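You operate a simulated robot arm through the tools that you are given. There is no shell and no other tool. Be economical: measure what you need, move in short steps, check, and stop when the job is done.

You are at the controls of a simulated two-armed robot. One attempt, no reset.

Task
Pick up the long card tube with one hand, pass it to the other hand and put it on the shelf under the soak tray.

Only the result counts: the job must be done as asked and must still hold three seconds after the hand-in. Knocking over, shifting, dropping, spilling or breaking anything else fails it.

Robot
Two 7-joint arms with two-finger parallel grippers on one trunk, on a base that drives. Base frame: it is fixed to the floor where the robot stands at the start and does not move with it; the origin is under the middle of the robot, x ahead of it, y to its left, z up. Lengths are in m, angles in rad, forces in N, time in s.
The left shoulder is at the start at [0.02, 0.113, 1.197], the right one opposite. With the tool pointing down near the work surface each hand reaches from about 0.18 to 0.6 m from the robot's upright axis, wherever it stands, measured 20 degrees to its own side. Places, roughly: shelf under the soak tray [2.3, -3.6, 0.4]. Payload 1.57 kg a hand.
Tool frame (each hand has its own): the origin (TCP) lies between the finger pads and is the grasp point; the fingertips stand 0.03 m ahead of it; z points along the fingers, y is the line along which they close. The gripper opens to 0.08 m. The fingers are 0.017 m wide and 0.012 m thick; the gripper's body (0.04 by 0.082 m) begins 0.08 m behind the TCP.
Orientation is that of the tool frame in the base frame, as a unit quaternion [x, y, z, w]. With the fingers straight down and closing along the base's y, the tool's x points along the base's -x, its y along +y and its z along -z.

Tools
- The arms move only by the tool servo_tool. It takes "left_increments", "right_increments" or both (then of equal length, played together; a hand with none holds still); each is a list of rows, each a list of 7 numbers: the shift along the base's x, y, z in units of 40 mm (1.0 is 40 mm), then the turn, a rotation vector about the base's x, y, z in units of 8 degrees (1.0 is 8 degrees), then the finger opening in m, from 0 to 0.08. In form: [[dx, dy, dz, ax, ay, az, fingers], ...]. A call has 1 to 8 rows; each row shifts and turns the commanded pose from where the row before left it. A call with a number of a shift or a turn outside -1 to 1 is refused whole. Rows are played at 5 a second. More than 0.05 m and 0.15 rad between two rows, or a gripper value outside its range, and nothing of the call is played. Where a pose cannot be reached the arm comes as near as it can. A force on the tool above 40 N (or 10 N above the force at the start of the call, whichever is more), or a blocked arm, ends the call early, and 0.2 s more pass. Each finger travels about 0.045 m/s and halts on what it meets, pressing with about 39 N; the grip force reading is that of the motor and also rises with nothing between the fingers. The clock runs only during rows and for 0.2 s after the last one: add rows that do not move to give the fingers time. The reply holds the time, the measured pose of the TCP, the force on the tool along the base axes, the opening and the grip force, in the units named above and with some noise, with the torque about the TCP (base axes, N m) and any sound that the robot's microphone picked up.
- Cameras (640 x 400 px; columns grow to the right, rows downward): "scene" is now at [0.0988, 0.0122, 1.3285]; the picture's right is [0.12, -0.99, 0.00], its down [-0.51, -0.06, -0.86] and it looks along [0.85, 0.10, -0.52] (base axes); focal length 249 px, centre (320, 200). "left" rides on the left gripper at [0.072, 0.007, -0.122] in its tool frame; the picture's right is [-0.09, 1.00, 0.00], its down [-0.84, -0.08, -0.54] and it looks along [-0.54, -0.05, 0.84] (tool axes); focal length 238 px, centre (320, 200). "right" rides on the right gripper at [0.072, -0.007, -0.122] in its tool frame; the picture's right is [0.09, 1.00, 0.00], its down [-0.84, 0.08, -0.54] and it looks along [-0.54, 0.05, 0.84] (tool axes); focal length 238 px, centre (320, 200). There is no depth. A picture from a camera that has moved, and an enlarged one, comes with that camera's place and axes in the base frame and with its lens.
- snapshot(camera): a new picture of that camera. It takes no simulated time.
- move_column(by): slides the trunk up (or, below 0, down) by that many m; the arms and the scene camera ride with it, the base frame stays. It gives what a move gives, with no picture.
- steer(legs): drives the robot by 1 to 6 legs, each [ahead, left, turn to the left] in m, m and rad, along the robot's own axes; the way and the turn of a leg run together, so that a leg with both is an arc; at most 1.5 m and 3.142 rad a leg. The arms and the cameras ride along, it lands a little off, and it stops where it bumps. It gives what a move gives.
- head_to(pan, tilt): turns the head with the scene camera to pan (to the left, within 1.396 rad either way) and tilt (down, from -0.506 to 1.204), counted from straight ahead of the robot. It gives what a move gives.
- zoom(camera, box): a new picture of the part [left, top, right, bottom] of that camera's present view, enlarged. It takes no simulated time.
- close_job(): hands the job in; it is judged then, once.

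Work in short steps. Places have to be worked out from the pictures, the camera data and where the tool is seen: move nearer, look again, correct. Check each grasp and each placing, and mend what went wrong. You have 120 turns and 100 pictures in all, those below and enlarged ones among them. Open the grippers and draw the arms clear of the work before you hand the job in, unless the task says otherwise; then end with one line.

The tools are called as name(argument=value, ...) on one line, values as JSON. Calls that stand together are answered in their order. servo_tool: Moves the arms, as the interface text tells. Its arguments: {"type":"object","properties":{"left_increments":{"type":"array","items":{"type":"array","items":{"type":"number"}}},"right_increments":{"type":"array","items":{"type":"array","items":{"type":"number"}}}},"required":[]} The other tools are called the same way: move_column (by) slides the trunk up or down; steer (legs) drives the base; head_to (pan, tilt) turns the head that bears the scene camera; snapshot (camera) takes a picture; zoom (camera, box) takes an enlarged picture of a part of a camera's view; close_job () hands the job in.

At the start:

```text
t: 0.0
left_tool_pos: [0.4205, 0.1565, 1.1069]
left_tool_rot: [0.0, 1.0, 0.001, 0.0]
left_wrist_force: [-0.1, 0.2, -0.2]
left_moment: [0.03, 0.01, -0.02]
left_gripper_width: 0.0798
left_finger_force: 0.0
right_tool_pos: [0.4102, -0.1324, 1.1299]
right_tool_rot: [0.0, 1.0, 0.0, 0.0]
right_wrist_force: [-0.3, -0.8, 0.5]
right_moment: [0.02, 0.04, 0.01]
right_gripper_width: 0.0802
right_finger_force: 0.1
trunk travel left (down, up): [-0.25, 0.32]
robot x, y, heading: [-0.0003, 0.0023, -0.002]
head pan, tilt: [0.117, 0.543]
```

scene: 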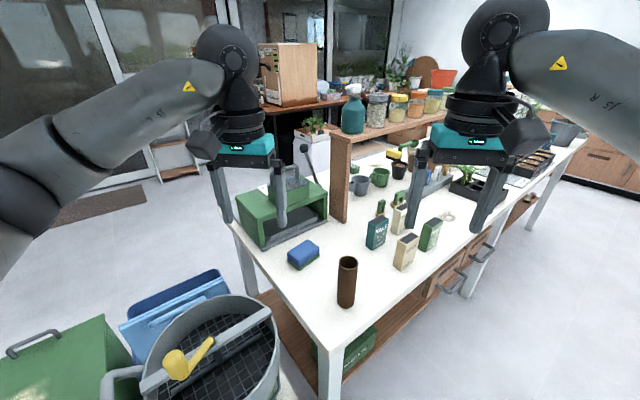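
right: 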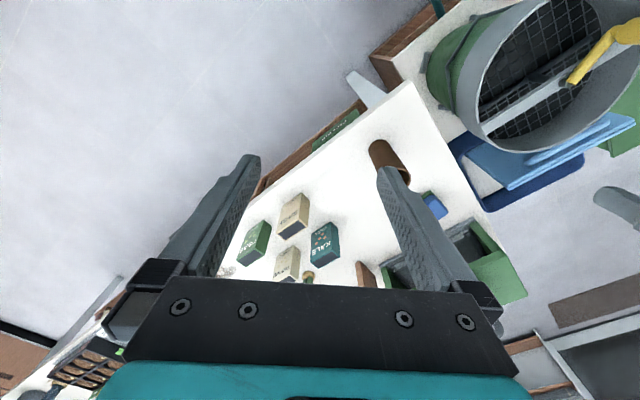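
left: 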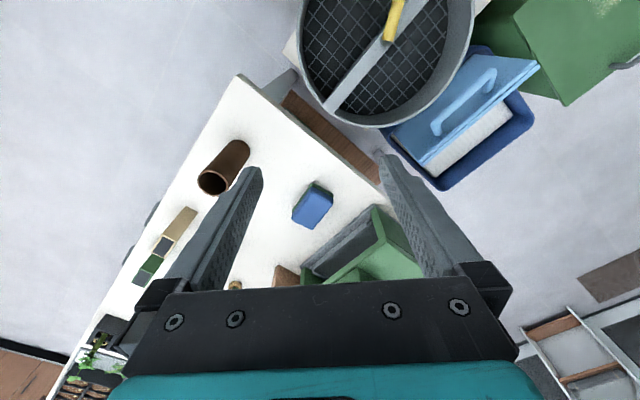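

I'll look closer at the standing brown tube and survey the surroundings.

zoom(camera="scene", box=[220, 160, 480, 360])

zoom(camera="left", box=[100, 60, 420, 300])

head_to(pan=-0.9, tilt=0.3)

snapshot(camera="scene")

```text
2.00 times, centred on (350, 260) of scene
camera zoom: at [0.0988, 0.0122, 1.3285], right [0.12, -0.99, 0.0], down [-0.51, -0.06, -0.86], along [0.85, 0.1, -0.52], focal length 498 px, centre (260, 80)
```

zoom: 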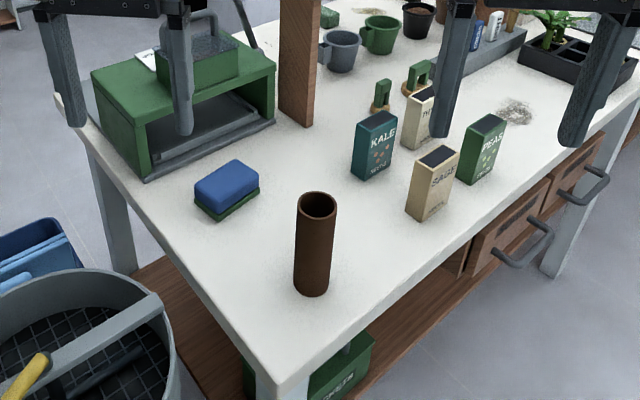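

```text
1.67 times, centred on (260, 180) of left
camera zoom: at [0.3481, 0.1633, 1.2313], right [0.09, 1.0, 0.0], down [0.84, -0.08, 0.54], along [0.54, -0.05, -0.84], focal length 397 px, centre (420, 233)
```

zoom: 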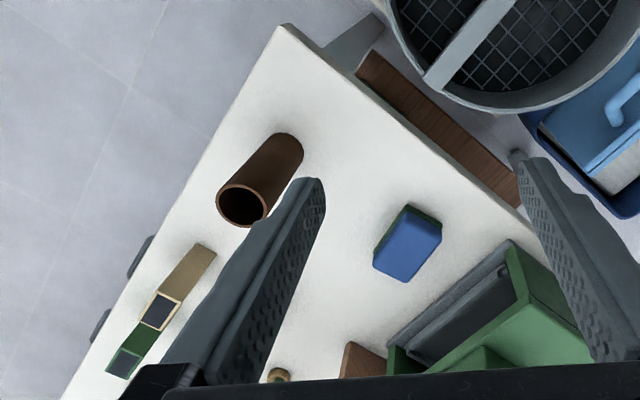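

```text
t: 1.3
left_tool_pos: [0.4209, 0.156, 1.1075]
left_tool_rot: [0.001, 1.0, 0.0, 0.0]
left_wrist_force: [-0.5, 0.1, 0.2]
left_moment: [0.02, -0.05, -0.02]
left_gripper_width: 0.0802
left_finger_force: 0.1
right_tool_pos: [0.4102, -0.132, 1.1306]
right_tool_rot: [0.0, 1.0, -0.001, 0.0]
right_wrist_force: [0.0, -1.0, -0.8]
right_moment: [0.01, 0.02, -0.01]
right_gripper_width: 0.0799
right_finger_force: 0.1
trunk travel left (down, up): [-0.25, 0.32]
robot x, y, heading: [0.0007, -0.0013, 0.0]
head pan, tilt: [-0.901, 0.3]
```

```text
94 pictures are left
camera scene: at [0.0675, -0.0715, 1.3508], right [-0.78, -0.62, 0.0], down [-0.18, 0.23, -0.96], along [0.59, -0.75, -0.3], focal length 249 px, centre (320, 200)
```

scene: 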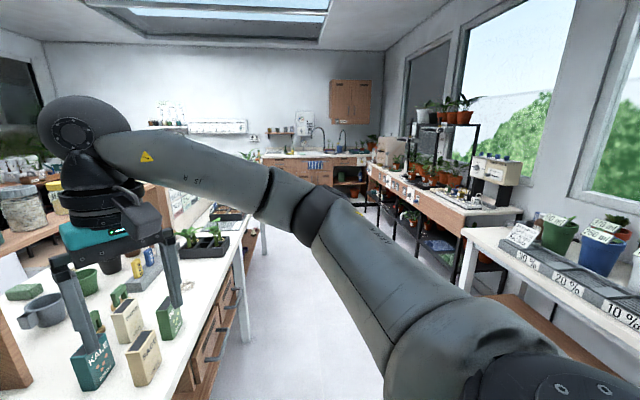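

The tube stands at roughly [0.50,-0.005], z 0.79–0.93. I'll check for other tubes and locate the soak tray.

zoom(camera="scene", box=[250, 100, 570, 300])

head_to(pan=-0.3, tilt=0.35)

snapshot(camera="scene")

head_to(pan=0.7, tilt=0.6)

snapshot(camera="scene")

head_to(pan=-1.39, tilt=0.5)

snapshot(camera="scene")

```text
2.00 times, centred on (410, 200) of scene
camera zoom: at [0.0675, -0.0715, 1.3508], right [-0.78, -0.62, 0.0], down [-0.18, 0.23, -0.96], along [0.59, -0.75, -0.3], focal length 498 px, centre (140, 200)
```

zoom: 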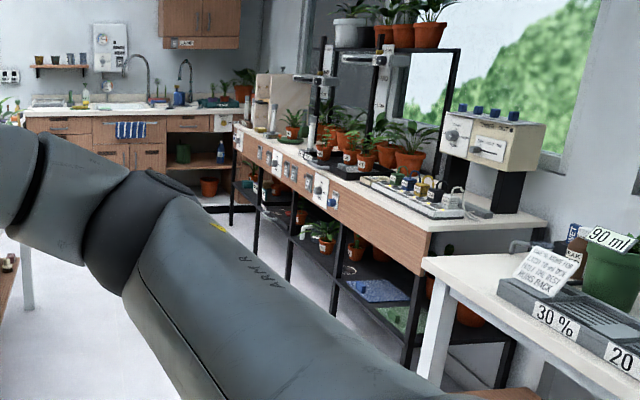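

```text
t: 2.3
left_tool_pos: [0.4207, 0.1564, 1.1068]
left_tool_rot: [-0.001, 1.0, 0.0, 0.0]
left_wrist_force: [0.1, 0.4, 0.5]
left_moment: [-0.02, -0.01, 0.0]
left_gripper_width: 0.0802
left_finger_force: 0.2
right_tool_pos: [0.4108, -0.1313, 1.1311]
right_tool_rot: [0.0, 1.0, 0.0, -0.001]
right_wrist_force: [0.9, 0.2, -0.1]
right_moment: [0.0, 0.0, 0.02]
right_gripper_width: 0.0803
right_finger_force: 0.1
trunk travel left (down, up): [-0.25, 0.32]
robot x, y, heading: [-0.004, -0.0011, -0.001]
head pan, tilt: [-0.3, 0.351]
```

```text
92 pictures are left
camera scene: at [0.0983, -0.026, 1.3461], right [-0.3, -0.95, 0.0], down [-0.33, 0.1, -0.94], along [0.9, -0.28, -0.34], focal length 249 px, centre (320, 200)
```

scene: 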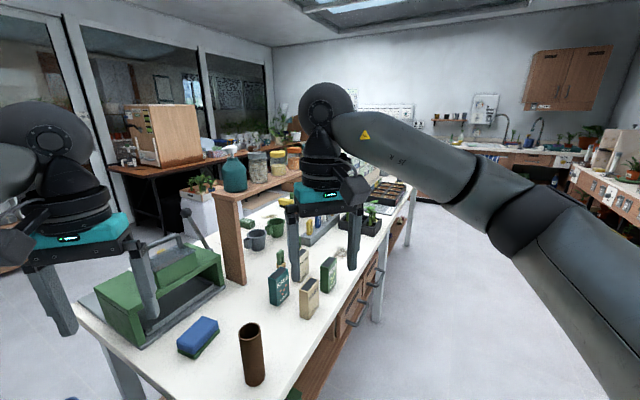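

```text
t: 3.5
left_tool_pos: [0.421, 0.1565, 1.1079]
left_tool_rot: [0.0, 1.0, 0.0, -0.001]
left_wrist_force: [1.6, -0.3, 0.5]
left_moment: [0.03, -0.03, 0.0]
left_gripper_width: 0.0799
left_finger_force: 0.1
right_tool_pos: [0.4097, -0.1327, 1.1315]
right_tool_rot: [0.001, 1.0, 0.0, -0.001]
right_wrist_force: [1.3, 0.6, 0.0]
right_moment: [0.0, 0.02, 0.01]
right_gripper_width: 0.0799
right_finger_force: 0.0
trunk travel left (down, up): [-0.25, 0.32]
robot x, y, heading: [-0.0032, 0.0015, 0.004]
head pan, tilt: [0.7, 0.6]
```

```text
91 pictures are left
camera scene: at [0.0771, 0.0585, 1.3233], right [0.64, -0.77, 0.0], down [-0.43, -0.36, -0.83], along [0.63, 0.53, -0.56], focal length 249 px, centre (320, 200)
```

scene: 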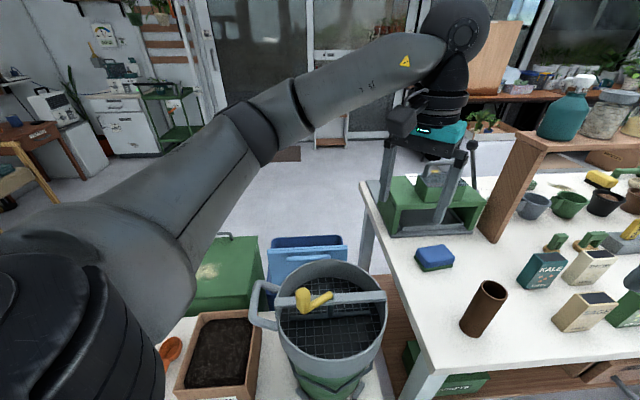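

```text
t: 5.5
left_tool_pos: [0.4206, 0.1571, 1.1079]
left_tool_rot: [0.0, 1.0, 0.0, 0.0]
left_wrist_force: [0.2, 0.0, 0.1]
left_moment: [0.01, 0.0, 0.05]
left_gripper_width: 0.0801
left_finger_force: 0.0
right_tool_pos: [0.4108, -0.1312, 1.1311]
right_tool_rot: [0.0, 1.0, 0.0, 0.0]
right_wrist_force: [0.3, -0.2, -0.2]
right_moment: [0.02, 0.0, -0.02]
right_gripper_width: 0.0798
right_finger_force: 0.0
trunk travel left (down, up): [-0.25, 0.32]
robot x, y, heading: [0.0011, -0.003, -0.001]
head pan, tilt: [-1.389, 0.499]
```

```text
90 pictures are left
camera scene: at [0.0259, -0.0879, 1.3324], right [-0.98, -0.18, 0.0], down [-0.09, 0.47, -0.88], along [0.16, -0.86, -0.48], focal length 249 px, centre (320, 200)
```

scene: 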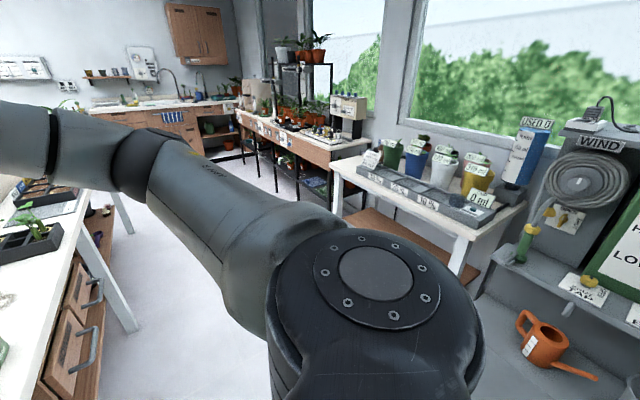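

Only one tube is visible. I'll move the right hand aside and bring the left hand above the tube, turning its wrist so its camera faces left.

servo_tool(left_increments=[[0.25, -0.4, 0, 0, 0, -1, 0.08], [0.25, -0.4, 0, 0, 0, -1, 0.08], [0.25, -0.4, 0, 0, 0, -1, 0.08], [0.25, -0.4, 0, 0, 0, -1, 0.08], [0.25, -0.4, 0, 0, 0, -1, 0.08], [0.25, -0.4, 0, 0, 0, -1, 0.08], [0.25, -0.5, 0, 0, 0, -1, 0.08], [0.25, -0.5, 0, 0, 0, -1, 0.08]], right_increments=[[0, -0.7, 0, 0, 0, 0, 0.08], [0, -0.7, 0, 0, 0, 0, 0.08], [0, -0.7, 0, 0, 0, 0, 0.08], [0, -0.5, 0, 0, 0, 0, 0.08], [0, -0.5, 0, 0, 0, 0, 0.08], [0, 0, 0, 0, 0, 0, 0.08], [0, 0, 0, 0, 0, 0, 0.08], [0, 0, 0, 0, 0, 0, 0.08]])

head_to(pan=0.0, tilt=0.7)

snapshot(camera="scene")

snapshot(camera="left")

```text
t: 7.3
left_tool_pos: [0.4758, 0.0688, 1.1067]
left_tool_rot: [0.375, 0.927, 0.0, 0.0]
left_wrist_force: [0.7, 0.3, -0.4]
left_moment: [-0.07, 0.03, -0.03]
left_gripper_width: 0.08
left_finger_force: 0.1
left hand out of reach, approached as far as the arm can: row 6, 7, 8
right_tool_pos: [0.4111, -0.2555, 1.1314]
right_tool_rot: [0.0, 1.0, 0.0, 0.001]
right_wrist_force: [0.2, -0.5, 0.0]
right_moment: [0.02, 0.0, -0.02]
right_gripper_width: 0.0801
right_finger_force: 0.0
trunk travel left (down, up): [-0.25, 0.32]
robot x, y, heading: [-0.0011, -0.0005, 0.001]
head pan, tilt: [-1.389, 0.499]
```

```text
t: 8.9
left_tool_pos: [0.475, 0.0675, 1.1057]
left_tool_rot: [0.374, 0.928, 0.0, 0.0]
left_wrist_force: [1.2, -0.1, 0.8]
left_moment: [0.02, -0.03, -0.01]
left_gripper_width: 0.08
left_finger_force: 0.1
right_tool_pos: [0.4105, -0.2539, 1.1306]
right_tool_rot: [0.0, 1.0, -0.001, 0.0]
right_wrist_force: [-0.1, -0.1, 0.2]
right_moment: [-0.01, 0.02, 0.02]
right_gripper_width: 0.0801
right_finger_force: 0.0
trunk travel left (down, up): [-0.25, 0.32]
robot x, y, heading: [-0.0008, 0.0036, 0.0]
head pan, tilt: [0.0, 0.7]
```

```text
89 pictures are left
camera scene: at [0.0943, 0.0015, 1.3147], right [0.0, -1.0, 0.0], down [-0.64, 0.0, -0.77], along [0.77, 0.0, -0.64], focal length 249 px, centre (320, 200)
```

scene: 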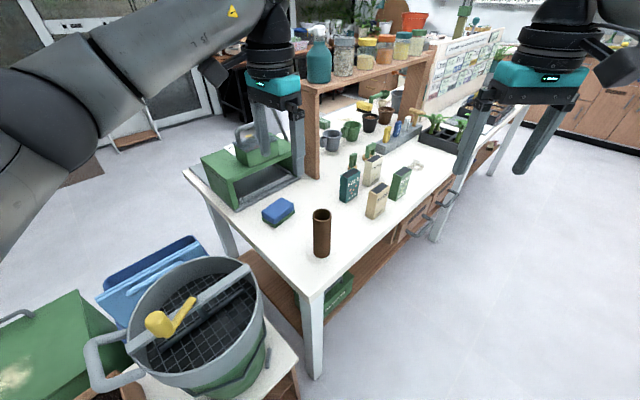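

```text
88 pictures are left
camera left: at [0.4279, 0.1228, 1.2295], right [0.76, 0.65, 0.0], down [0.55, -0.64, 0.54], along [0.35, -0.41, -0.84], focal length 238 px, centre (320, 200)
```

left: 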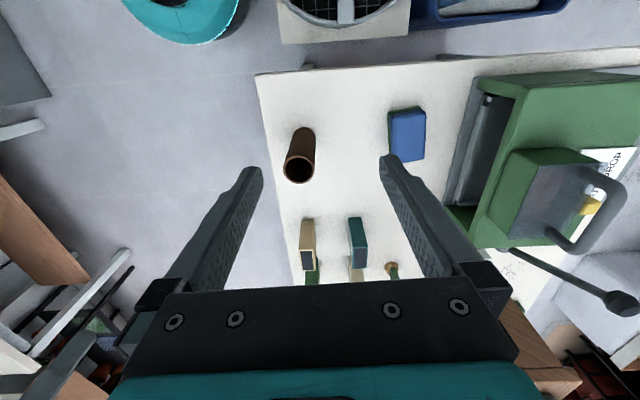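

Left arm stopped at about −44° of yaw, good enough. I now move over the tube without further turning, lowering a bit.

servo_tool(left_increments=[[0.28, -0.6, -0.5, 0, 0, 0, 0.08], [0.28, -0.6, -0.6, 0, 0, 0, 0.08], [0.28, -0.6, -0.6, 0, 0, 0, 0.08], [0, 0, 0, 0, 0, 0, 0.08]])

snapshot(camera="left")

snapshot(camera="scene")

```text
t: 9.9
left_tool_pos: [0.4963, 0.0183, 1.06]
left_tool_rot: [0.373, 0.928, -0.001, 0.0]
left_wrist_force: [0.3, 0.4, -0.1]
left_moment: [-0.04, 0.0, 0.0]
left_gripper_width: 0.0801
left_finger_force: 0.0
left hand out of reach, approached as far as the arm can: row 3
right_tool_pos: [0.4116, -0.2526, 1.1304]
right_tool_rot: [0.001, 1.0, 0.0, 0.0]
right_wrist_force: [-0.5, -0.5, -0.2]
right_moment: [0.01, 0.0, 0.02]
right_gripper_width: 0.0802
right_finger_force: 0.0
trunk travel left (down, up): [-0.25, 0.32]
robot x, y, heading: [0.0017, -0.0001, -0.002]
head pan, tilt: [0.0, 0.7]
```

```text
87 pictures are left
camera left: at [0.4494, 0.0726, 1.1841], right [0.76, 0.65, 0.0], down [0.55, -0.64, 0.54], along [0.35, -0.41, -0.84], focal length 238 px, centre (320, 200)
```

left: 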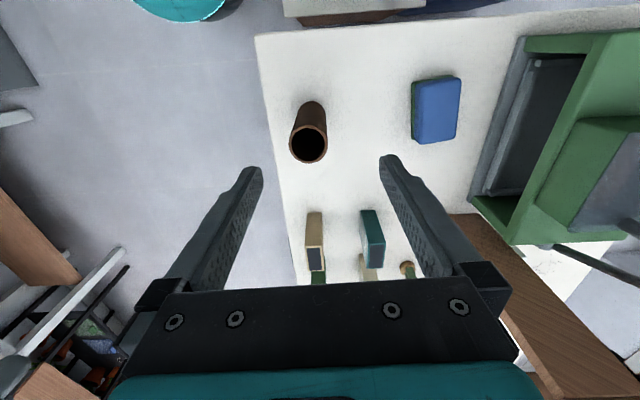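

```text
86 pictures are left
camera scene: at [0.0943, 0.0015, 1.3147], right [0.0, -1.0, 0.0], down [-0.64, 0.0, -0.76], along [0.76, 0.0, -0.64], focal length 249 px, centre (320, 200)
```

scene: 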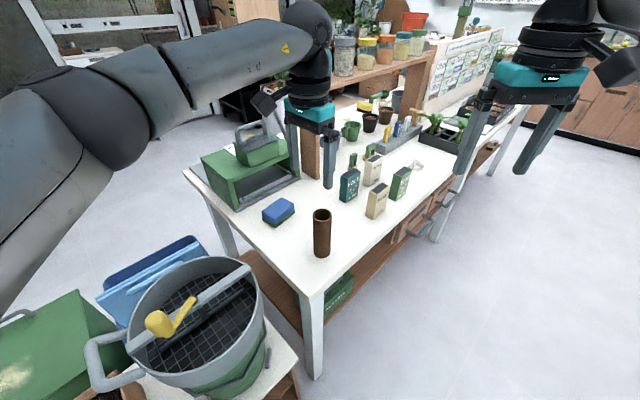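

Tube axis is refined to about (0.50, −0.004), rim at z≈0.926. I shift the last 2 cm and go down to 1.0.

servo_tool(left_increments=[[0.0, -0.1, -0.7, 0, 0, 0, 0.08], [0.05, -0.25, -0.7, 0, 0, 0, 0.08], [0.05, -0.22, 0, 0, 0, 0, 0.08], [0, 0, 0, 0, 0, 0, 0.08]])

snapshot(camera="left")

snapshot(camera="scene")

```text
t: 10.9
left_tool_pos: [0.5037, -0.0027, 1.0036]
left_tool_rot: [0.371, 0.929, 0.0, 0.0]
left_wrist_force: [0.4, 0.2, 1.0]
left_moment: [0.0, -0.01, 0.0]
left_gripper_width: 0.08
left_finger_force: 0.0
right_tool_pos: [0.41, -0.2543, 1.1301]
right_tool_rot: [0.0, 1.0, 0.0, -0.001]
right_wrist_force: [-0.1, 0.4, 0.1]
right_moment: [0.02, -0.01, 0.03]
right_gripper_width: 0.0803
right_finger_force: 0.1
trunk travel left (down, up): [-0.25, 0.32]
robot x, y, heading: [0.0003, -0.0015, -0.002]
head pan, tilt: [0.0, 0.7]
```

```text
85 pictures are left
camera left: at [0.4549, 0.0516, 1.1275], right [0.75, 0.66, 0.0], down [0.55, -0.63, 0.54], along [0.36, -0.41, -0.84], focal length 238 px, centre (320, 200)
```

left: 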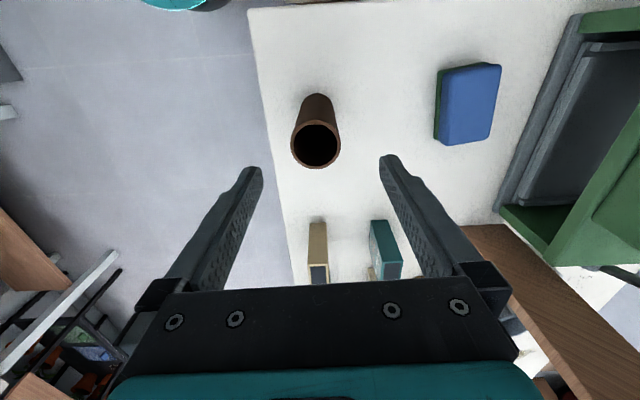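

```text
84 pictures are left
camera scene: at [0.0944, 0.0017, 1.3147], right [0.0, -1.0, 0.0], down [-0.64, 0.0, -0.76], along [0.76, 0.0, -0.64], focal length 249 px, centre (320, 200)
```

scene: 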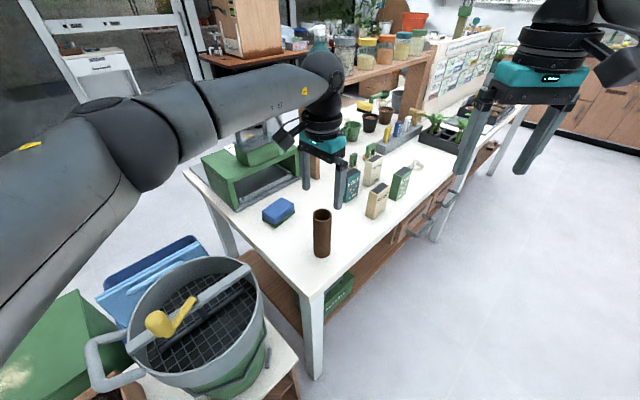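

Alignment is within a few mm, and there is 18 mm of clearance each side. I descend so that the pads span the upper tube.

servo_tool(left_increments=[[-0.03, -0.04, -0.6, 0, 0, 0, 0.08], [-0.03, -0.04, -0.6, 0, 0, 0, 0.08], [0, 0, -0.6, 0, 0, 0, 0.08], [0, 0, -0.75, 0, 0, 0, 0.08], [0, 0, 0, 0, 0, 0, 0.08]])

snapshot(camera="left")

zoom(camera="scene", box=[240, 120, 400, 280])

```text
t: 12.1
left_tool_pos: [0.4992, -0.0064, 0.9238]
left_tool_rot: [0.373, 0.928, 0.002, 0.0]
left_wrist_force: [0.7, 0.1, -0.2]
left_moment: [0.0, 0.0, 0.01]
left_gripper_width: 0.08
left_finger_force: 0.0
left hand out of reach, approached as far as the arm can: row 4
right_tool_pos: [0.4109, -0.2535, 1.1304]
right_tool_rot: [0.0, 1.0, 0.0, 0.001]
right_wrist_force: [-0.8, 0.3, 0.6]
right_moment: [0.0, -0.01, -0.01]
right_gripper_width: 0.0801
right_finger_force: 0.0
trunk travel left (down, up): [-0.25, 0.32]
robot x, y, heading: [0.0007, 0.0001, -0.004]
head pan, tilt: [0.0, 0.7]
```

```text
83 pictures are left
camera left: at [0.4522, 0.0482, 1.0482], right [0.76, 0.66, 0.0], down [0.55, -0.64, 0.54], along [0.36, -0.41, -0.84], focal length 238 px, centre (320, 200)
```

left: 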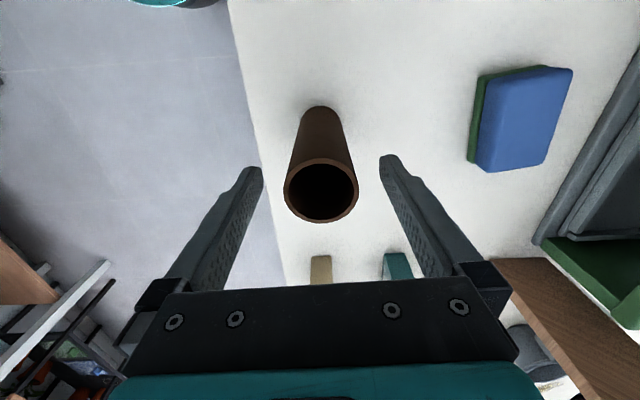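

```text
2.50 times, centred on (320, 200) of scene
camera zoom: at [0.0944, 0.0016, 1.3147], right [0.0, -1.0, 0.0], down [-0.64, 0.0, -0.76], along [0.76, 0.0, -0.64], focal length 623 px, centre (320, 200)
```

zoom: 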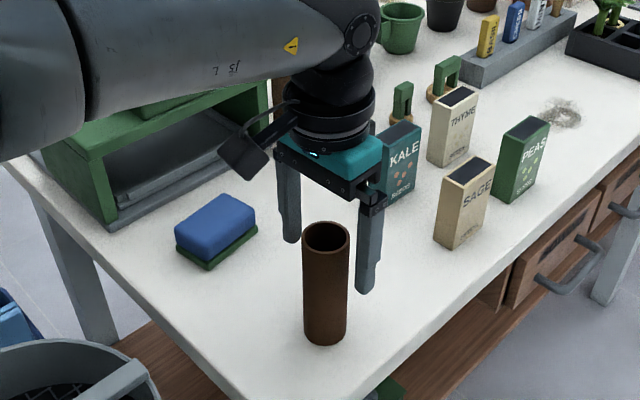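

The arm is at its limit in height, but the tube is centred between the fingers with the rim at TCP height. I lower the trunk 25 mm to deepen the grasp.

move_column(by=-0.025)

snapshot(camera="left")

```text
t: 12.8
left_tool_pos: [0.4992, -0.0065, 0.8997]
left_tool_rot: [0.373, 0.928, 0.001, 0.0]
left_wrist_force: [0.5, -0.2, -0.6]
left_moment: [0.04, 0.01, 0.03]
left_gripper_width: 0.0801
left_finger_force: 0.0
right_tool_pos: [0.411, -0.2541, 1.1057]
right_tool_rot: [-0.001, 1.0, 0.0, 0.0]
right_wrist_force: [0.5, 0.5, 0.3]
right_moment: [0.0, -0.01, 0.03]
right_gripper_width: 0.0799
right_finger_force: 0.0
trunk travel left (down, up): [-0.225, 0.345]
robot x, y, heading: [-0.0013, 0.0008, 0.001]
head pan, tilt: [0.0, 0.7]
```

```text
81 pictures are left
camera left: at [0.452, 0.0483, 1.0233], right [0.76, 0.66, 0.0], down [0.55, -0.64, 0.54], along [0.36, -0.41, -0.84], focal length 238 px, centre (320, 200)
```

left: 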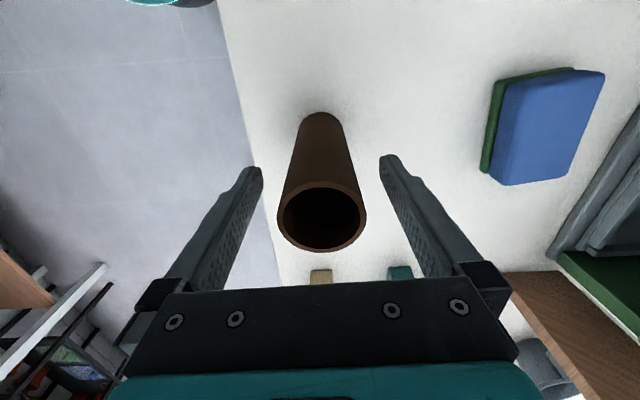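

Aligned. Closing the left fingers.

servo_tool(left_increments=[[0, 0, 0, 0, 0, 0, 0.03], [0, 0, 0, 0, 0, 0, 0.03], [0, 0, 0, 0, 0, 0, 0.03], [0, 0, 0, 0, 0, 0, 0.03], [0, 0, 0, 0, 0, 0, 0.03]])

snapshot(camera="left")

```text
t: 14.0
left_tool_pos: [0.5, -0.0053, 0.9006]
left_tool_rot: [0.373, 0.928, 0.001, 0.0]
left_wrist_force: [-0.5, 0.1, 1.1]
left_moment: [0.02, 0.02, 0.03]
left_gripper_width: 0.0418
left_finger_force: 38.7
right_tool_pos: [0.4104, -0.2547, 1.1046]
right_tool_rot: [0.0, 1.0, 0.0, 0.0]
right_wrist_force: [0.1, 0.3, 0.2]
right_moment: [0.01, -0.01, 0.01]
right_gripper_width: 0.0801
right_finger_force: 0.1
trunk travel left (down, up): [-0.225, 0.345]
robot x, y, heading: [0.0018, -0.0022, 0.001]
head pan, tilt: [0.0, 0.7]
```

```text
80 pictures are left
camera left: at [0.4521, 0.0483, 1.0234], right [0.76, 0.66, 0.0], down [0.55, -0.64, 0.54], along [0.36, -0.41, -0.84], focal length 238 px, centre (320, 200)
```

left: 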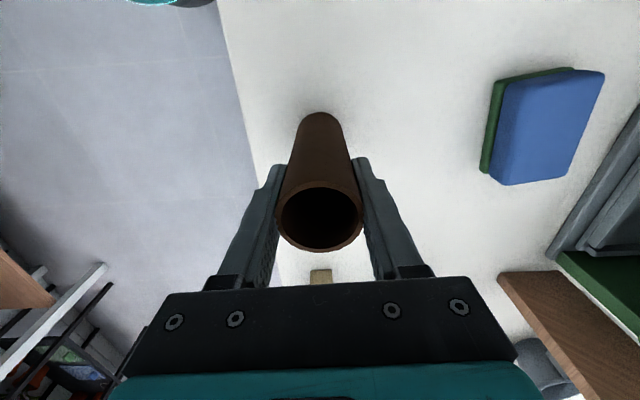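

Gripped (0.042 m). I lift with the trunk, then draw back toward the robot.

move_column(by=0.12)

servo_tool(left_increments=[[-0.5, 0.5, 0, 0, 0, 0, 0.03], [-0.5, 0.5, 0, 0, 0, 0, 0.03], [-0.5, 0.5, 0, 0, 0, 0, 0.03], [0, 0, 0, 0, 0, 0, 0.03]])

snapshot(camera="scene")

```text
t: 15.5
left_tool_pos: [0.4997, -0.0059, 1.0197]
left_tool_rot: [0.373, 0.928, 0.001, 0.001]
left_wrist_force: [0.6, -0.4, -0.6]
left_moment: [-0.02, 0.01, 0.01]
left_gripper_width: 0.0415
left_finger_force: 39.2
right_tool_pos: [0.4112, -0.2544, 1.2253]
right_tool_rot: [0.0, 1.0, -0.001, 0.001]
right_wrist_force: [1.1, 0.0, 0.1]
right_moment: [0.0, -0.02, 0.02]
right_gripper_width: 0.0799
right_finger_force: 0.1
trunk travel left (down, up): [-0.345, 0.225]
robot x, y, heading: [-0.0001, -0.0009, -0.004]
head pan, tilt: [0.0, 0.7]
```

```text
t: 16.5
left_tool_pos: [0.4388, 0.0526, 1.0179]
left_tool_rot: [0.373, 0.928, 0.0, 0.0]
left_wrist_force: [0.0, 0.3, -0.6]
left_moment: [-0.01, -0.01, 0.03]
left_gripper_width: 0.0416
left_finger_force: 39.1
right_tool_pos: [0.4116, -0.2549, 1.225]
right_tool_rot: [-0.001, 1.0, 0.0, 0.0]
right_wrist_force: [-0.7, 0.4, -1.2]
right_moment: [0.03, -0.03, -0.02]
right_gripper_width: 0.0797
right_finger_force: 0.0
trunk travel left (down, up): [-0.345, 0.225]
robot x, y, heading: [0.0037, -0.0032, -0.002]
head pan, tilt: [0.0, 0.7]
```

```text
79 pictures are left
camera scene: at [0.0946, 0.0012, 1.4097], right [0.0, -1.0, 0.0], down [-0.64, 0.0, -0.76], along [0.76, 0.0, -0.64], focal length 249 px, centre (320, 200)
```

scene: 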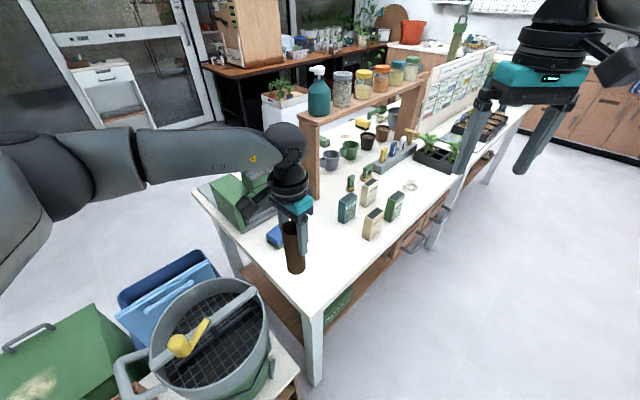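

The tube is held firmly. I shift it toward the centre with the left hand, while pitching the right hand toward horizontal.

servo_tool(left_increments=[[0, -0.4, 0, 0, 0, 0, 0.03], [0, -0.4, 0, 0, 0, 0, 0.03], [0, -0.4, 0, 0, 0, 0, 0.03], [0, -0.4, 0, 0, 0, 0, 0.03], [0, -0.4, 0, 0, 0, 0, 0.03], [0, 0, 0, 0, 0, 0, 0.03], [0, 0, 0, 0, 0, 0, 0.03], [0, 0, 0, 0, 0, 0, 0.03]], right_increments=[[0, 0, -0.5, 0, -1, 0, 0.08], [0, 0, -0.5, 0, -1, 0, 0.08], [0, 0, -0.5, 0, -1, 0, 0.08], [0, 0, -0.5, 0, -1, 0, 0.08], [0, 0, -0.5, 0, -1, 0, 0.08], [0, 0, -0.5, 0, -1, 0, 0.08], [0, 0, -0.5, 0, -1, 0, 0.08], [0, 0, -0.5, 0, -1, 0, 0.08]])

snapshot(camera="scene")

snapshot(camera="right")

```text
t: 18.3
left_tool_pos: [0.4393, -0.0251, 1.0189]
left_tool_rot: [0.373, 0.928, 0.001, 0.0]
left_wrist_force: [0.1, 0.5, 0.2]
left_moment: [0.01, 0.02, 0.01]
left_gripper_width: 0.0414
left_finger_force: 38.9
right_tool_pos: [0.4129, -0.2571, 1.0865]
right_tool_rot: [0.001, 0.882, 0.0, 0.471]
right_wrist_force: [1.0, -0.4, -0.7]
right_moment: [-0.01, 0.0, 0.03]
right_gripper_width: 0.0797
right_finger_force: 0.0
right hand out of reach, approached as far as the arm can: row 8
trunk travel left (down, up): [-0.345, 0.225]
robot x, y, heading: [0.0038, 0.0008, -0.002]
head pan, tilt: [0.0, 0.7]
```

```text
78 pictures are left
camera scene: at [0.0944, 0.0017, 1.4097], right [0.0, -1.0, 0.0], down [-0.64, 0.0, -0.76], along [0.76, 0.0, -0.64], focal length 249 px, centre (320, 200)
```

scene: 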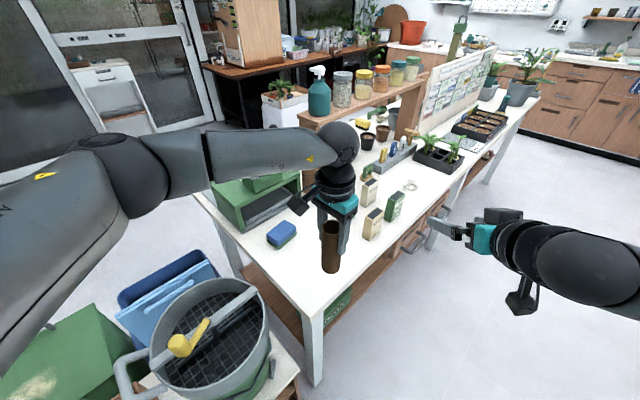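

```text
77 pictures are left
camera right: at [0.2719, -0.2647, 1.093], right [-0.05, 1.0, -0.08], down [0.02, 0.08, 1.0], along [1.0, 0.05, -0.02], focal length 238 px, centre (320, 200)
```

right: 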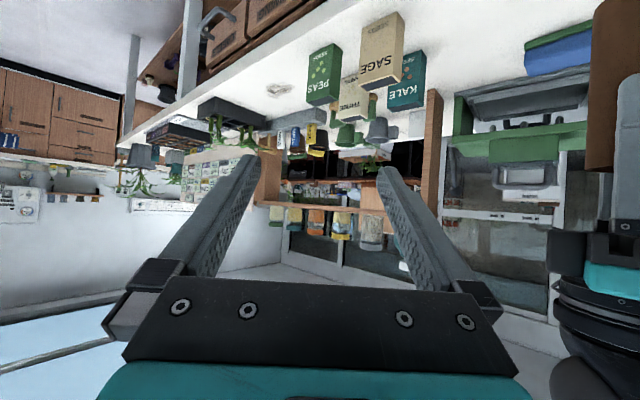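

Next I yaw the right hand to the left and bring it to a pre-grasp about 12 cm from the lower part of the tube.

servo_tool(right_increments=[[-0.1, 0.3, -0.4, 0, 0, 1, 0.08], [-0.1, 0.3, -0.4, 0, 0, 1, 0.08], [-0.1, 0.4, -0.4, 0, 0, 1, 0.08], [-0.1, 0.4, -0.4, 0, 0, 1, 0.08], [-0.1, 0.4, -0.4, 0, 0, 1, 0.08], [-0.1, 0.4, -0.4, 0, 0, 1, 0.08], [-0.1, 0.4, -0.4, 0, 0, 1, 0.08], [0, 0, -0.3, 0, 0, 0, 0.08]])

snapshot(camera="scene")

snapshot(camera="right")

```text
t: 20.1
left_tool_pos: [0.4403, -0.0255, 1.0195]
left_tool_rot: [0.373, 0.928, 0.0, 0.0]
left_wrist_force: [0.5, -0.5, 0.3]
left_moment: [0.05, -0.02, -0.03]
left_gripper_width: 0.0415
left_finger_force: 39.1
right_tool_pos: [0.3853, -0.144, 0.975]
right_tool_rot: [-0.37, 0.793, 0.222, 0.431]
right_wrist_force: [-0.1, 0.1, -0.1]
right_moment: [0.01, -0.01, 0.02]
right_gripper_width: 0.0798
right_finger_force: 0.1
right hand out of reach, approached as far as the arm can: row 6, 7
trunk travel left (down, up): [-0.345, 0.225]
robot x, y, heading: [-0.003, 0.0029, -0.002]
head pan, tilt: [0.0, 0.7]
```

```text
76 pictures are left
camera scene: at [0.094, 0.0012, 1.4097], right [0.0, -1.0, 0.0], down [-0.64, 0.0, -0.77], along [0.77, 0.0, -0.64], focal length 249 px, centre (320, 200)
```

scene: 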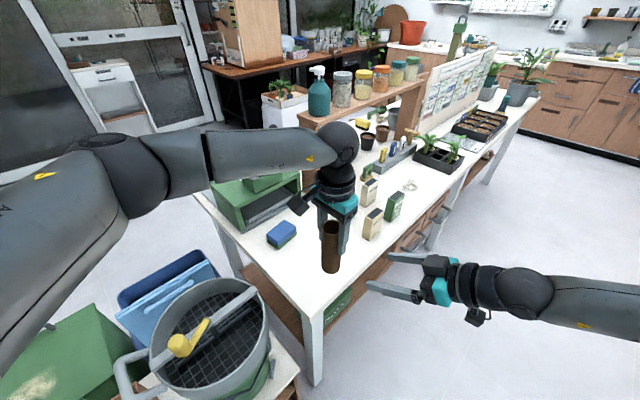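

```text
75 pictures are left
camera right: at [0.3017, -0.258, 0.979], right [-0.81, 0.59, -0.04], down [-0.04, 0.02, 1.0], along [0.59, 0.81, 0.01], focal length 238 px, centre (320, 200)
```

right: 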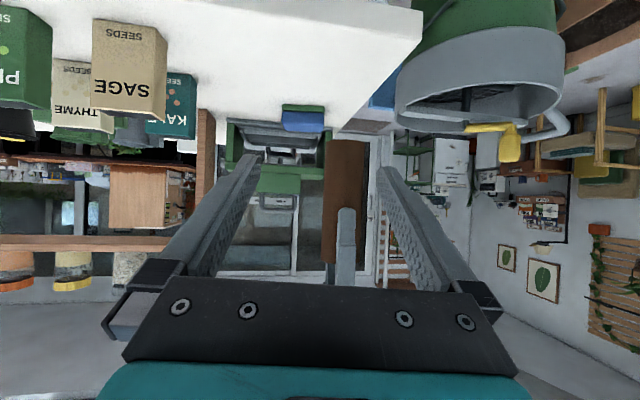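

The tube's lower part (z 0.912–0.988) is free. I correct the 29 mm lateral offset and lower the hand, before advancing.

servo_tool(right_increments=[[-0.3, 0.22, -0.35, 0, 0, 0, 0.08], [-0.28, 0.22, -0.35, 0, 0, 0, 0.08], [0, 0, 0, 0, 0, 0, 0.08]])

snapshot(camera="right")

```text
t: 20.9
left_tool_pos: [0.4402, -0.0257, 1.0184]
left_tool_rot: [0.373, 0.928, 0.0, 0.0]
left_wrist_force: [0.4, -0.3, -0.9]
left_moment: [0.02, -0.01, -0.01]
left_gripper_width: 0.0416
left_finger_force: 39.2
right_tool_pos: [0.3631, -0.1245, 0.9476]
right_tool_rot: [-0.37, 0.793, 0.222, 0.43]
right_wrist_force: [-0.2, 0.5, -0.2]
right_moment: [-0.01, 0.0, 0.01]
right_gripper_width: 0.08
right_finger_force: 0.0
trunk travel left (down, up): [-0.345, 0.225]
robot x, y, heading: [-0.0003, 0.0033, -0.001]
head pan, tilt: [0.0, 0.7]
```

```text
74 pictures are left
camera right: at [0.2797, -0.2402, 0.9506], right [-0.81, 0.59, -0.04], down [-0.04, 0.02, 1.0], along [0.59, 0.81, 0.01], focal length 238 px, centre (320, 200)
```

right: 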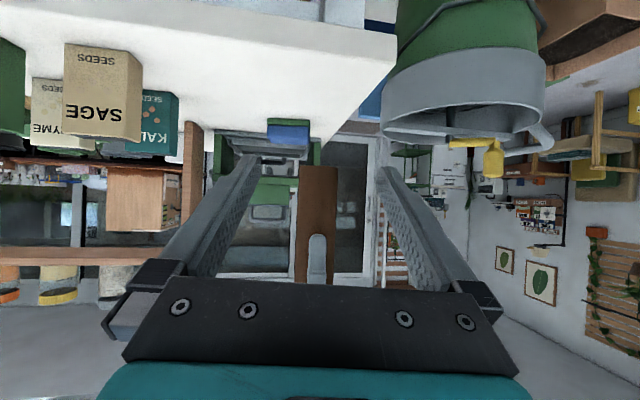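

Centred. Advancing 125 mm straight in along the hand's heading.

servo_tool(right_increments=[[0.48, 0.617, 0, 0, 0, 0, 0.08], [0.48, 0.617, 0, 0, 0, 0, 0.08], [0.48, 0.617, 0, 0, 0, 0, 0.08], [0.48, 0.617, 0, 0, 0, 0, 0.08], [0, 0, 0, 0, 0, 0, 0.08]])

snapshot(camera="right")

zoom(camera="scene", box=[240, 150, 440, 310])

```text
t: 22.1
left_tool_pos: [0.4399, -0.0269, 1.0198]
left_tool_rot: [0.373, 0.928, 0.001, 0.0]
left_wrist_force: [0.4, 0.4, -0.4]
left_moment: [-0.01, -0.03, 0.01]
left_gripper_width: 0.0415
left_finger_force: 39.0
right_tool_pos: [0.4389, -0.0247, 0.9492]
right_tool_rot: [-0.369, 0.794, 0.221, 0.43]
right_wrist_force: [0.0, 1.1, -0.3]
right_moment: [0.0, 0.01, 0.01]
right_gripper_width: 0.08
right_finger_force: 0.1
trunk travel left (down, up): [-0.345, 0.225]
robot x, y, heading: [0.0018, 0.0061, -0.002]
head pan, tilt: [0.0, 0.7]
```

```text
73 pictures are left
camera right: at [0.3549, -0.1403, 0.9523], right [-0.81, 0.59, -0.04], down [-0.04, 0.02, 1.0], along [0.59, 0.81, 0.01], focal length 238 px, centre (320, 200)
```

right: 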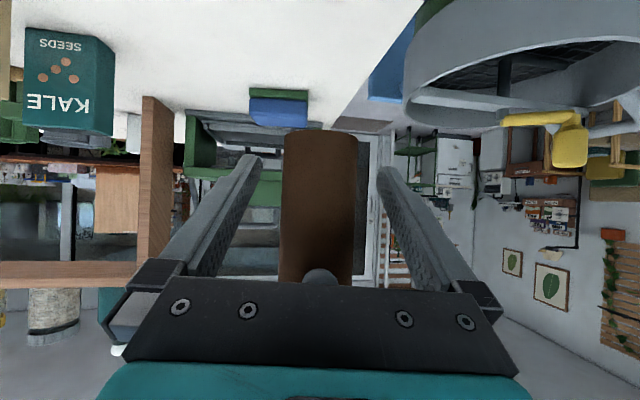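

```text
2.50 times, centred on (340, 230) of scene
camera zoom: at [0.0942, 0.0014, 1.4097], right [0.0, -1.0, 0.0], down [-0.64, 0.0, -0.77], along [0.77, 0.0, -0.64], focal length 623 px, centre (270, 125)
```

zoom: 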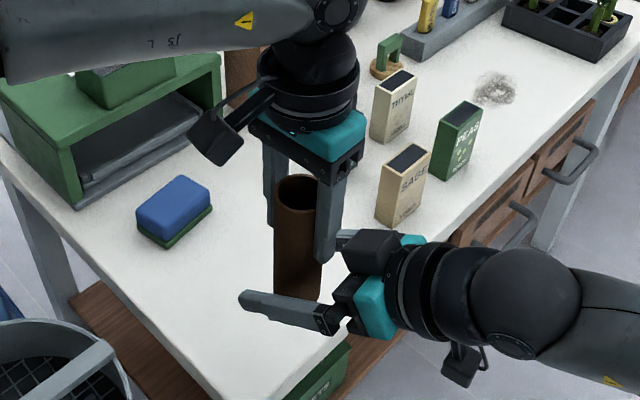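

Both hands are clear of each other and the tube is centred in the right gripper. Closing the right fingers.

servo_tool(right_increments=[[0, 0, 0, 0, 0, 0, 0.03], [0, 0, 0, 0, 0, 0, 0.03], [0, 0, 0, 0, 0, 0, 0.03], [0, 0, 0, 0, 0, 0, 0.03], [0, 0, 0, 0, 0, 0, 0.03], [0, 0, 0, 0, 0, 0, 0.03]])

snapshot(camera="right")

```text
t: 23.5
left_tool_pos: [0.4384, -0.0255, 1.0179]
left_tool_rot: [0.372, 0.928, 0.0, 0.0]
left_wrist_force: [-2.3, -0.1, 0.8]
left_moment: [0.4, 0.55, 0.29]
left_gripper_width: 0.0415
left_finger_force: 39.1
right_tool_pos: [0.4393, -0.0248, 0.9489]
right_tool_rot: [-0.37, 0.793, 0.222, 0.429]
right_wrist_force: [2.8, -0.8, -1.8]
right_moment: [-0.39, -0.38, -0.26]
right_gripper_width: 0.0418
right_finger_force: 39.0
trunk travel left (down, up): [-0.345, 0.225]
robot x, y, heading: [-0.0013, 0.0009, 0.004]
head pan, tilt: [0.0, 0.7]
```

```text
71 pictures are left
camera right: at [0.3549, -0.1404, 0.9523], right [-0.81, 0.59, -0.04], down [-0.04, 0.02, 1.0], along [0.59, 0.81, 0.01], focal length 238 px, centre (320, 200)
```

right: 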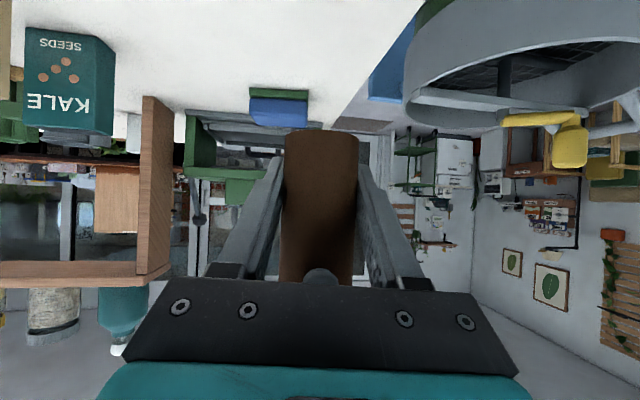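

Right hand holds too. Release the left, then raise it straight up clear of the rim.

servo_tool(left_increments=[[0, 0, 0, 0, 0, 0, 0.08], [0, 0, 0, 0, 0, 0, 0.08], [0, 0, 0, 0, 0, 0, 0.08], [0, 0, 0, 0, 0, 0, 0.08], [0, 0, 0.7, 0, 0, 0, 0.08], [0, 0, 0.7, 0, 0, 0, 0.08], [0, 0, 0.7, 0, 0, 0, 0.08], [0, 0, 0, 0, 0, 0, 0.08]])

snapshot(camera="scene")

```text
t: 25.3
left_tool_pos: [0.4384, -0.0255, 1.1043]
left_tool_rot: [0.373, 0.928, -0.001, 0.0]
left_wrist_force: [0.8, 0.6, 0.3]
left_moment: [-0.02, 0.0, -0.01]
left_gripper_width: 0.0799
left_finger_force: 0.0
right_tool_pos: [0.4383, -0.0238, 0.9485]
right_tool_rot: [-0.369, 0.793, 0.222, 0.431]
right_wrist_force: [-0.3, 0.3, 0.2]
right_moment: [-0.02, 0.01, 0.0]
right_gripper_width: 0.0416
right_finger_force: 39.3
trunk travel left (down, up): [-0.345, 0.225]
robot x, y, heading: [0.002, 0.0023, -0.001]
head pan, tilt: [0.0, 0.7]
```

```text
70 pictures are left
camera scene: at [0.0944, 0.0016, 1.4097], right [0.0, -1.0, 0.0], down [-0.64, 0.0, -0.76], along [0.76, 0.0, -0.64], focal length 249 px, centre (320, 200)
```

scene: 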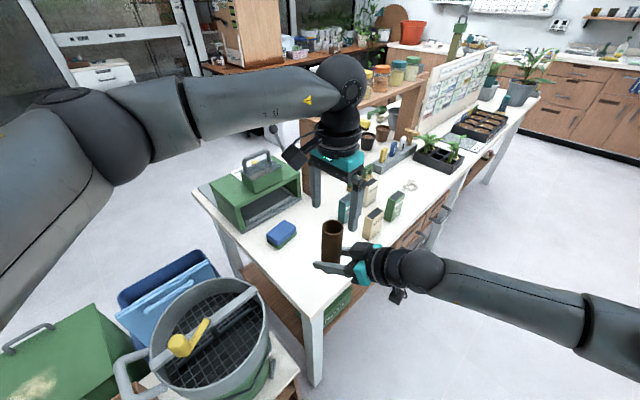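

Handover succeeded: the tube is in the right hand only. I raise the trunk, tuck the left hand back, and bring the right hand to face ahead.

move_column(by=0.1)

servo_tool(left_increments=[[-0.2, 0.6, 0, 0, 0, 0.5, 0.08], [-0.2, 0.6, 0, 0, 0, 0.6, 0.08], [-0.3, 0.6, 0, 0, 0, 0.7, 0.08], [-0.3, 0.6, 0, 0, 0, 0.7, 0.08], [-0.3, 0.6, 0, 0, 0, 0.7, 0.08], [-0.3, 0.6, 0, 0, 0, 0.7, 0.08], [-0.3, 0.6, 0, 0, 0, 0.7, 0.08], [0, 0.3, 0, 0, 0, 0.7, 0.08]], right_increments=[[0, 0, 0, 0, 0, 0, 0.03], [0, -0.7, 0, 0, 0, -0.9, 0.03], [0, -0.8, 0.3, 0, 0, -0.9, 0.03], [-0.1, -0.8, 0.4, 0, 0, -0.9, 0.03], [-0.1, -0.8, 0.4, 0, 0, -0.9, 0.03], [-0.1, -0.8, 0.4, 0, 0, -0.9, 0.03], [-0.1, -0.8, 0.4, 0, 0, -0.9, 0.03], [-0.1, -0.8, 0.4, 0, 0, -0.9, 0.03]])

snapshot(camera="scene")

```text
t: 26.6
left_tool_pos: [0.4395, -0.0259, 1.2037]
left_tool_rot: [0.373, 0.928, 0.0, 0.001]
left_wrist_force: [-0.9, 0.8, 0.4]
left_moment: [0.03, -0.05, 0.01]
left_gripper_width: 0.0801
left_finger_force: 0.0
right_tool_pos: [0.4382, -0.0257, 1.0488]
right_tool_rot: [-0.369, 0.794, 0.221, 0.429]
right_wrist_force: [-0.3, 0.3, -0.6]
right_moment: [-0.04, -0.01, 0.01]
right_gripper_width: 0.0417
right_finger_force: 38.9
trunk travel left (down, up): [-0.445, 0.125]
robot x, y, heading: [0.0016, -0.006, 0.001]
head pan, tilt: [0.0, 0.7]
```

```text
t: 28.4
left_tool_pos: [0.3635, 0.1566, 1.205]
left_tool_rot: [0.011, 1.0, 0.0, 0.0]
left_wrist_force: [0.1, 0.1, 0.1]
left_moment: [-0.04, -0.03, -0.02]
left_gripper_width: 0.0798
left_finger_force: 0.1
right_tool_pos: [0.4175, -0.2419, 1.1413]
right_tool_rot: [0.004, 0.876, 0.017, 0.483]
right_wrist_force: [-0.4, -0.7, -0.1]
right_moment: [0.02, 0.0, -0.01]
right_gripper_width: 0.0417
right_finger_force: 39.2
trunk travel left (down, up): [-0.445, 0.125]
robot x, y, heading: [-0.0014, -0.0018, 0.001]
head pan, tilt: [0.0, 0.7]
```

```text
69 pictures are left
camera scene: at [0.0943, 0.0025, 1.5097], right [0.0, -1.0, 0.0], down [-0.64, 0.0, -0.76], along [0.76, 0.0, -0.64], focal length 249 px, centre (320, 200)
```

scene: 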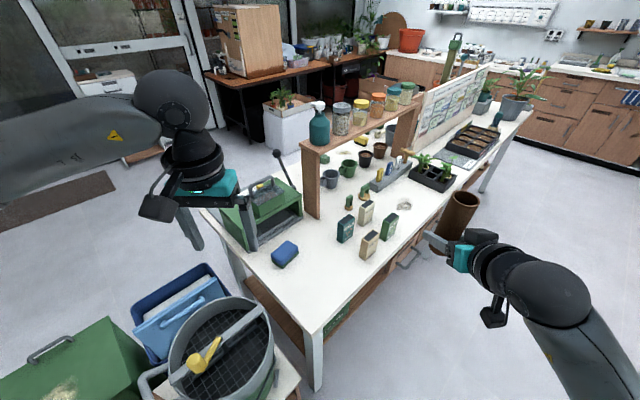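

Arms are tucked. I back off a little and turn right toward the aisle.

steer(legs=[[-0.22, 0, 0], [0, 0, -0.785]])

head_to(pan=0, tilt=0.45)

snapshot(camera="scene")

```text
t: 32.2
left_tool_pos: [0.142, -0.1528, 1.204]
left_tool_rot: [0.403, 0.915, 0.001, 0.0]
left_wrist_force: [-1.1, -0.3, 0.4]
left_moment: [-0.03, -0.01, 0.01]
left_gripper_width: 0.0804
left_finger_force: 0.0
right_tool_pos: [-0.1064, -0.4688, 1.1419]
right_tool_rot: [0.345, 0.804, -0.173, 0.453]
right_wrist_force: [-0.4, 0.8, -0.9]
right_moment: [-0.03, 0.02, 0.02]
right_gripper_width: 0.0415
right_finger_force: 39.0
trunk travel left (down, up): [-0.445, 0.125]
robot x, y, heading: [-0.2219, -0.0002, -0.801]
head pan, tilt: [0.0, 0.7]
```

```text
t: 33.0
left_tool_pos: [0.1422, -0.1534, 1.2038]
left_tool_rot: [0.403, 0.915, 0.001, 0.0]
left_wrist_force: [0.6, 0.0, 0.5]
left_moment: [0.0, 0.01, 0.0]
left_gripper_width: 0.0801
left_finger_force: 0.0
right_tool_pos: [-0.1068, -0.4686, 1.1408]
right_tool_rot: [0.346, 0.804, -0.173, 0.452]
right_wrist_force: [0.0, 0.0, -0.6]
right_moment: [-0.03, 0.04, 0.02]
right_gripper_width: 0.0416
right_finger_force: 38.6
trunk travel left (down, up): [-0.445, 0.125]
robot x, y, heading: [-0.2211, 0.0007, -0.813]
head pan, tilt: [0.0, 0.45]
```

```text
68 pictures are left
camera scene: at [-0.1516, -0.0711, 1.5318], right [-0.72, -0.69, 0.0], down [-0.3, 0.31, -0.9], along [0.62, -0.65, -0.44], focal length 249 px, centre (320, 200)
```

scene: 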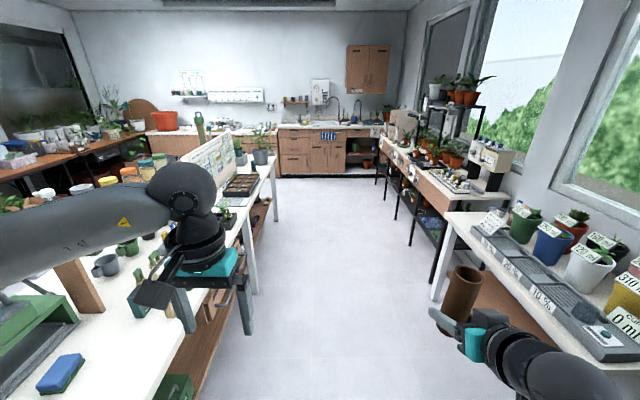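

The aisle is clear; the open shelf at the right end of the sink counter is the target (~4.3 m ahead, 0.7 m right). I drive along the aisle in stages.

steer(legs=[[0, -0.12, 0.02], [1.3, -0.05, 0]])

snapshot(camera="scene")

```text
t: 40.5
left_tool_pos: [0.9585, -1.2272, 1.2048]
left_tool_rot: [0.403, 0.915, 0.0, 0.0]
left_wrist_force: [0.6, 0.0, -0.6]
left_moment: [-0.01, -0.01, 0.02]
left_gripper_width: 0.0799
left_finger_force: 0.0
right_tool_pos: [0.7085, -1.5425, 1.1416]
right_tool_rot: [0.347, 0.803, -0.174, 0.452]
right_wrist_force: [-0.2, 0.3, -0.3]
right_moment: [0.0, -0.01, 0.0]
right_gripper_width: 0.0413
right_finger_force: 39.1
trunk travel left (down, up): [-0.445, 0.125]
robot x, y, heading: [0.5949, -1.0741, -0.805]
head pan, tilt: [0.0, 0.45]
```

```text
67 pictures are left
camera scene: at [0.6646, -1.145, 1.5318], right [-0.72, -0.69, 0.0], down [-0.3, 0.31, -0.9], along [0.62, -0.65, -0.44], focal length 249 px, centre (320, 200)
```

scene: 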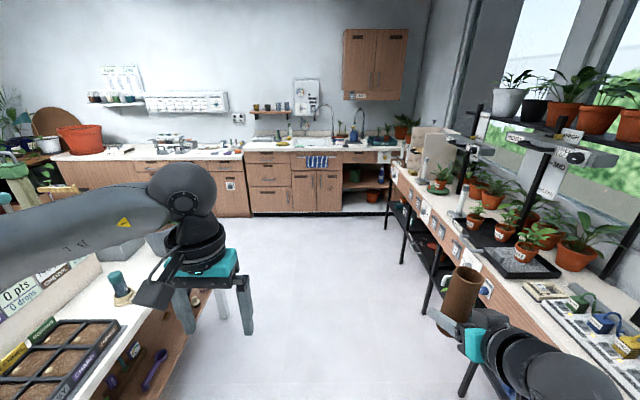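

zoom(camera="scene", box=[300, 90, 460, 230])

```text
2.86 times, centred on (380, 160) of scene
camera zoom: at [0.6646, -1.145, 1.5318], right [-0.72, -0.69, 0.0], down [-0.3, 0.31, -0.9], along [0.62, -0.65, -0.44], focal length 712 px, centre (149, 314)
```

zoom: 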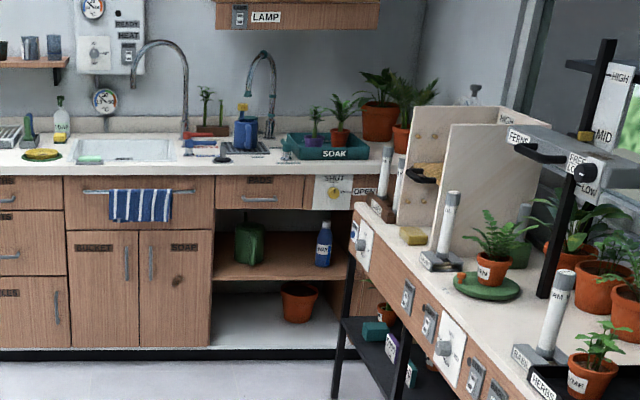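

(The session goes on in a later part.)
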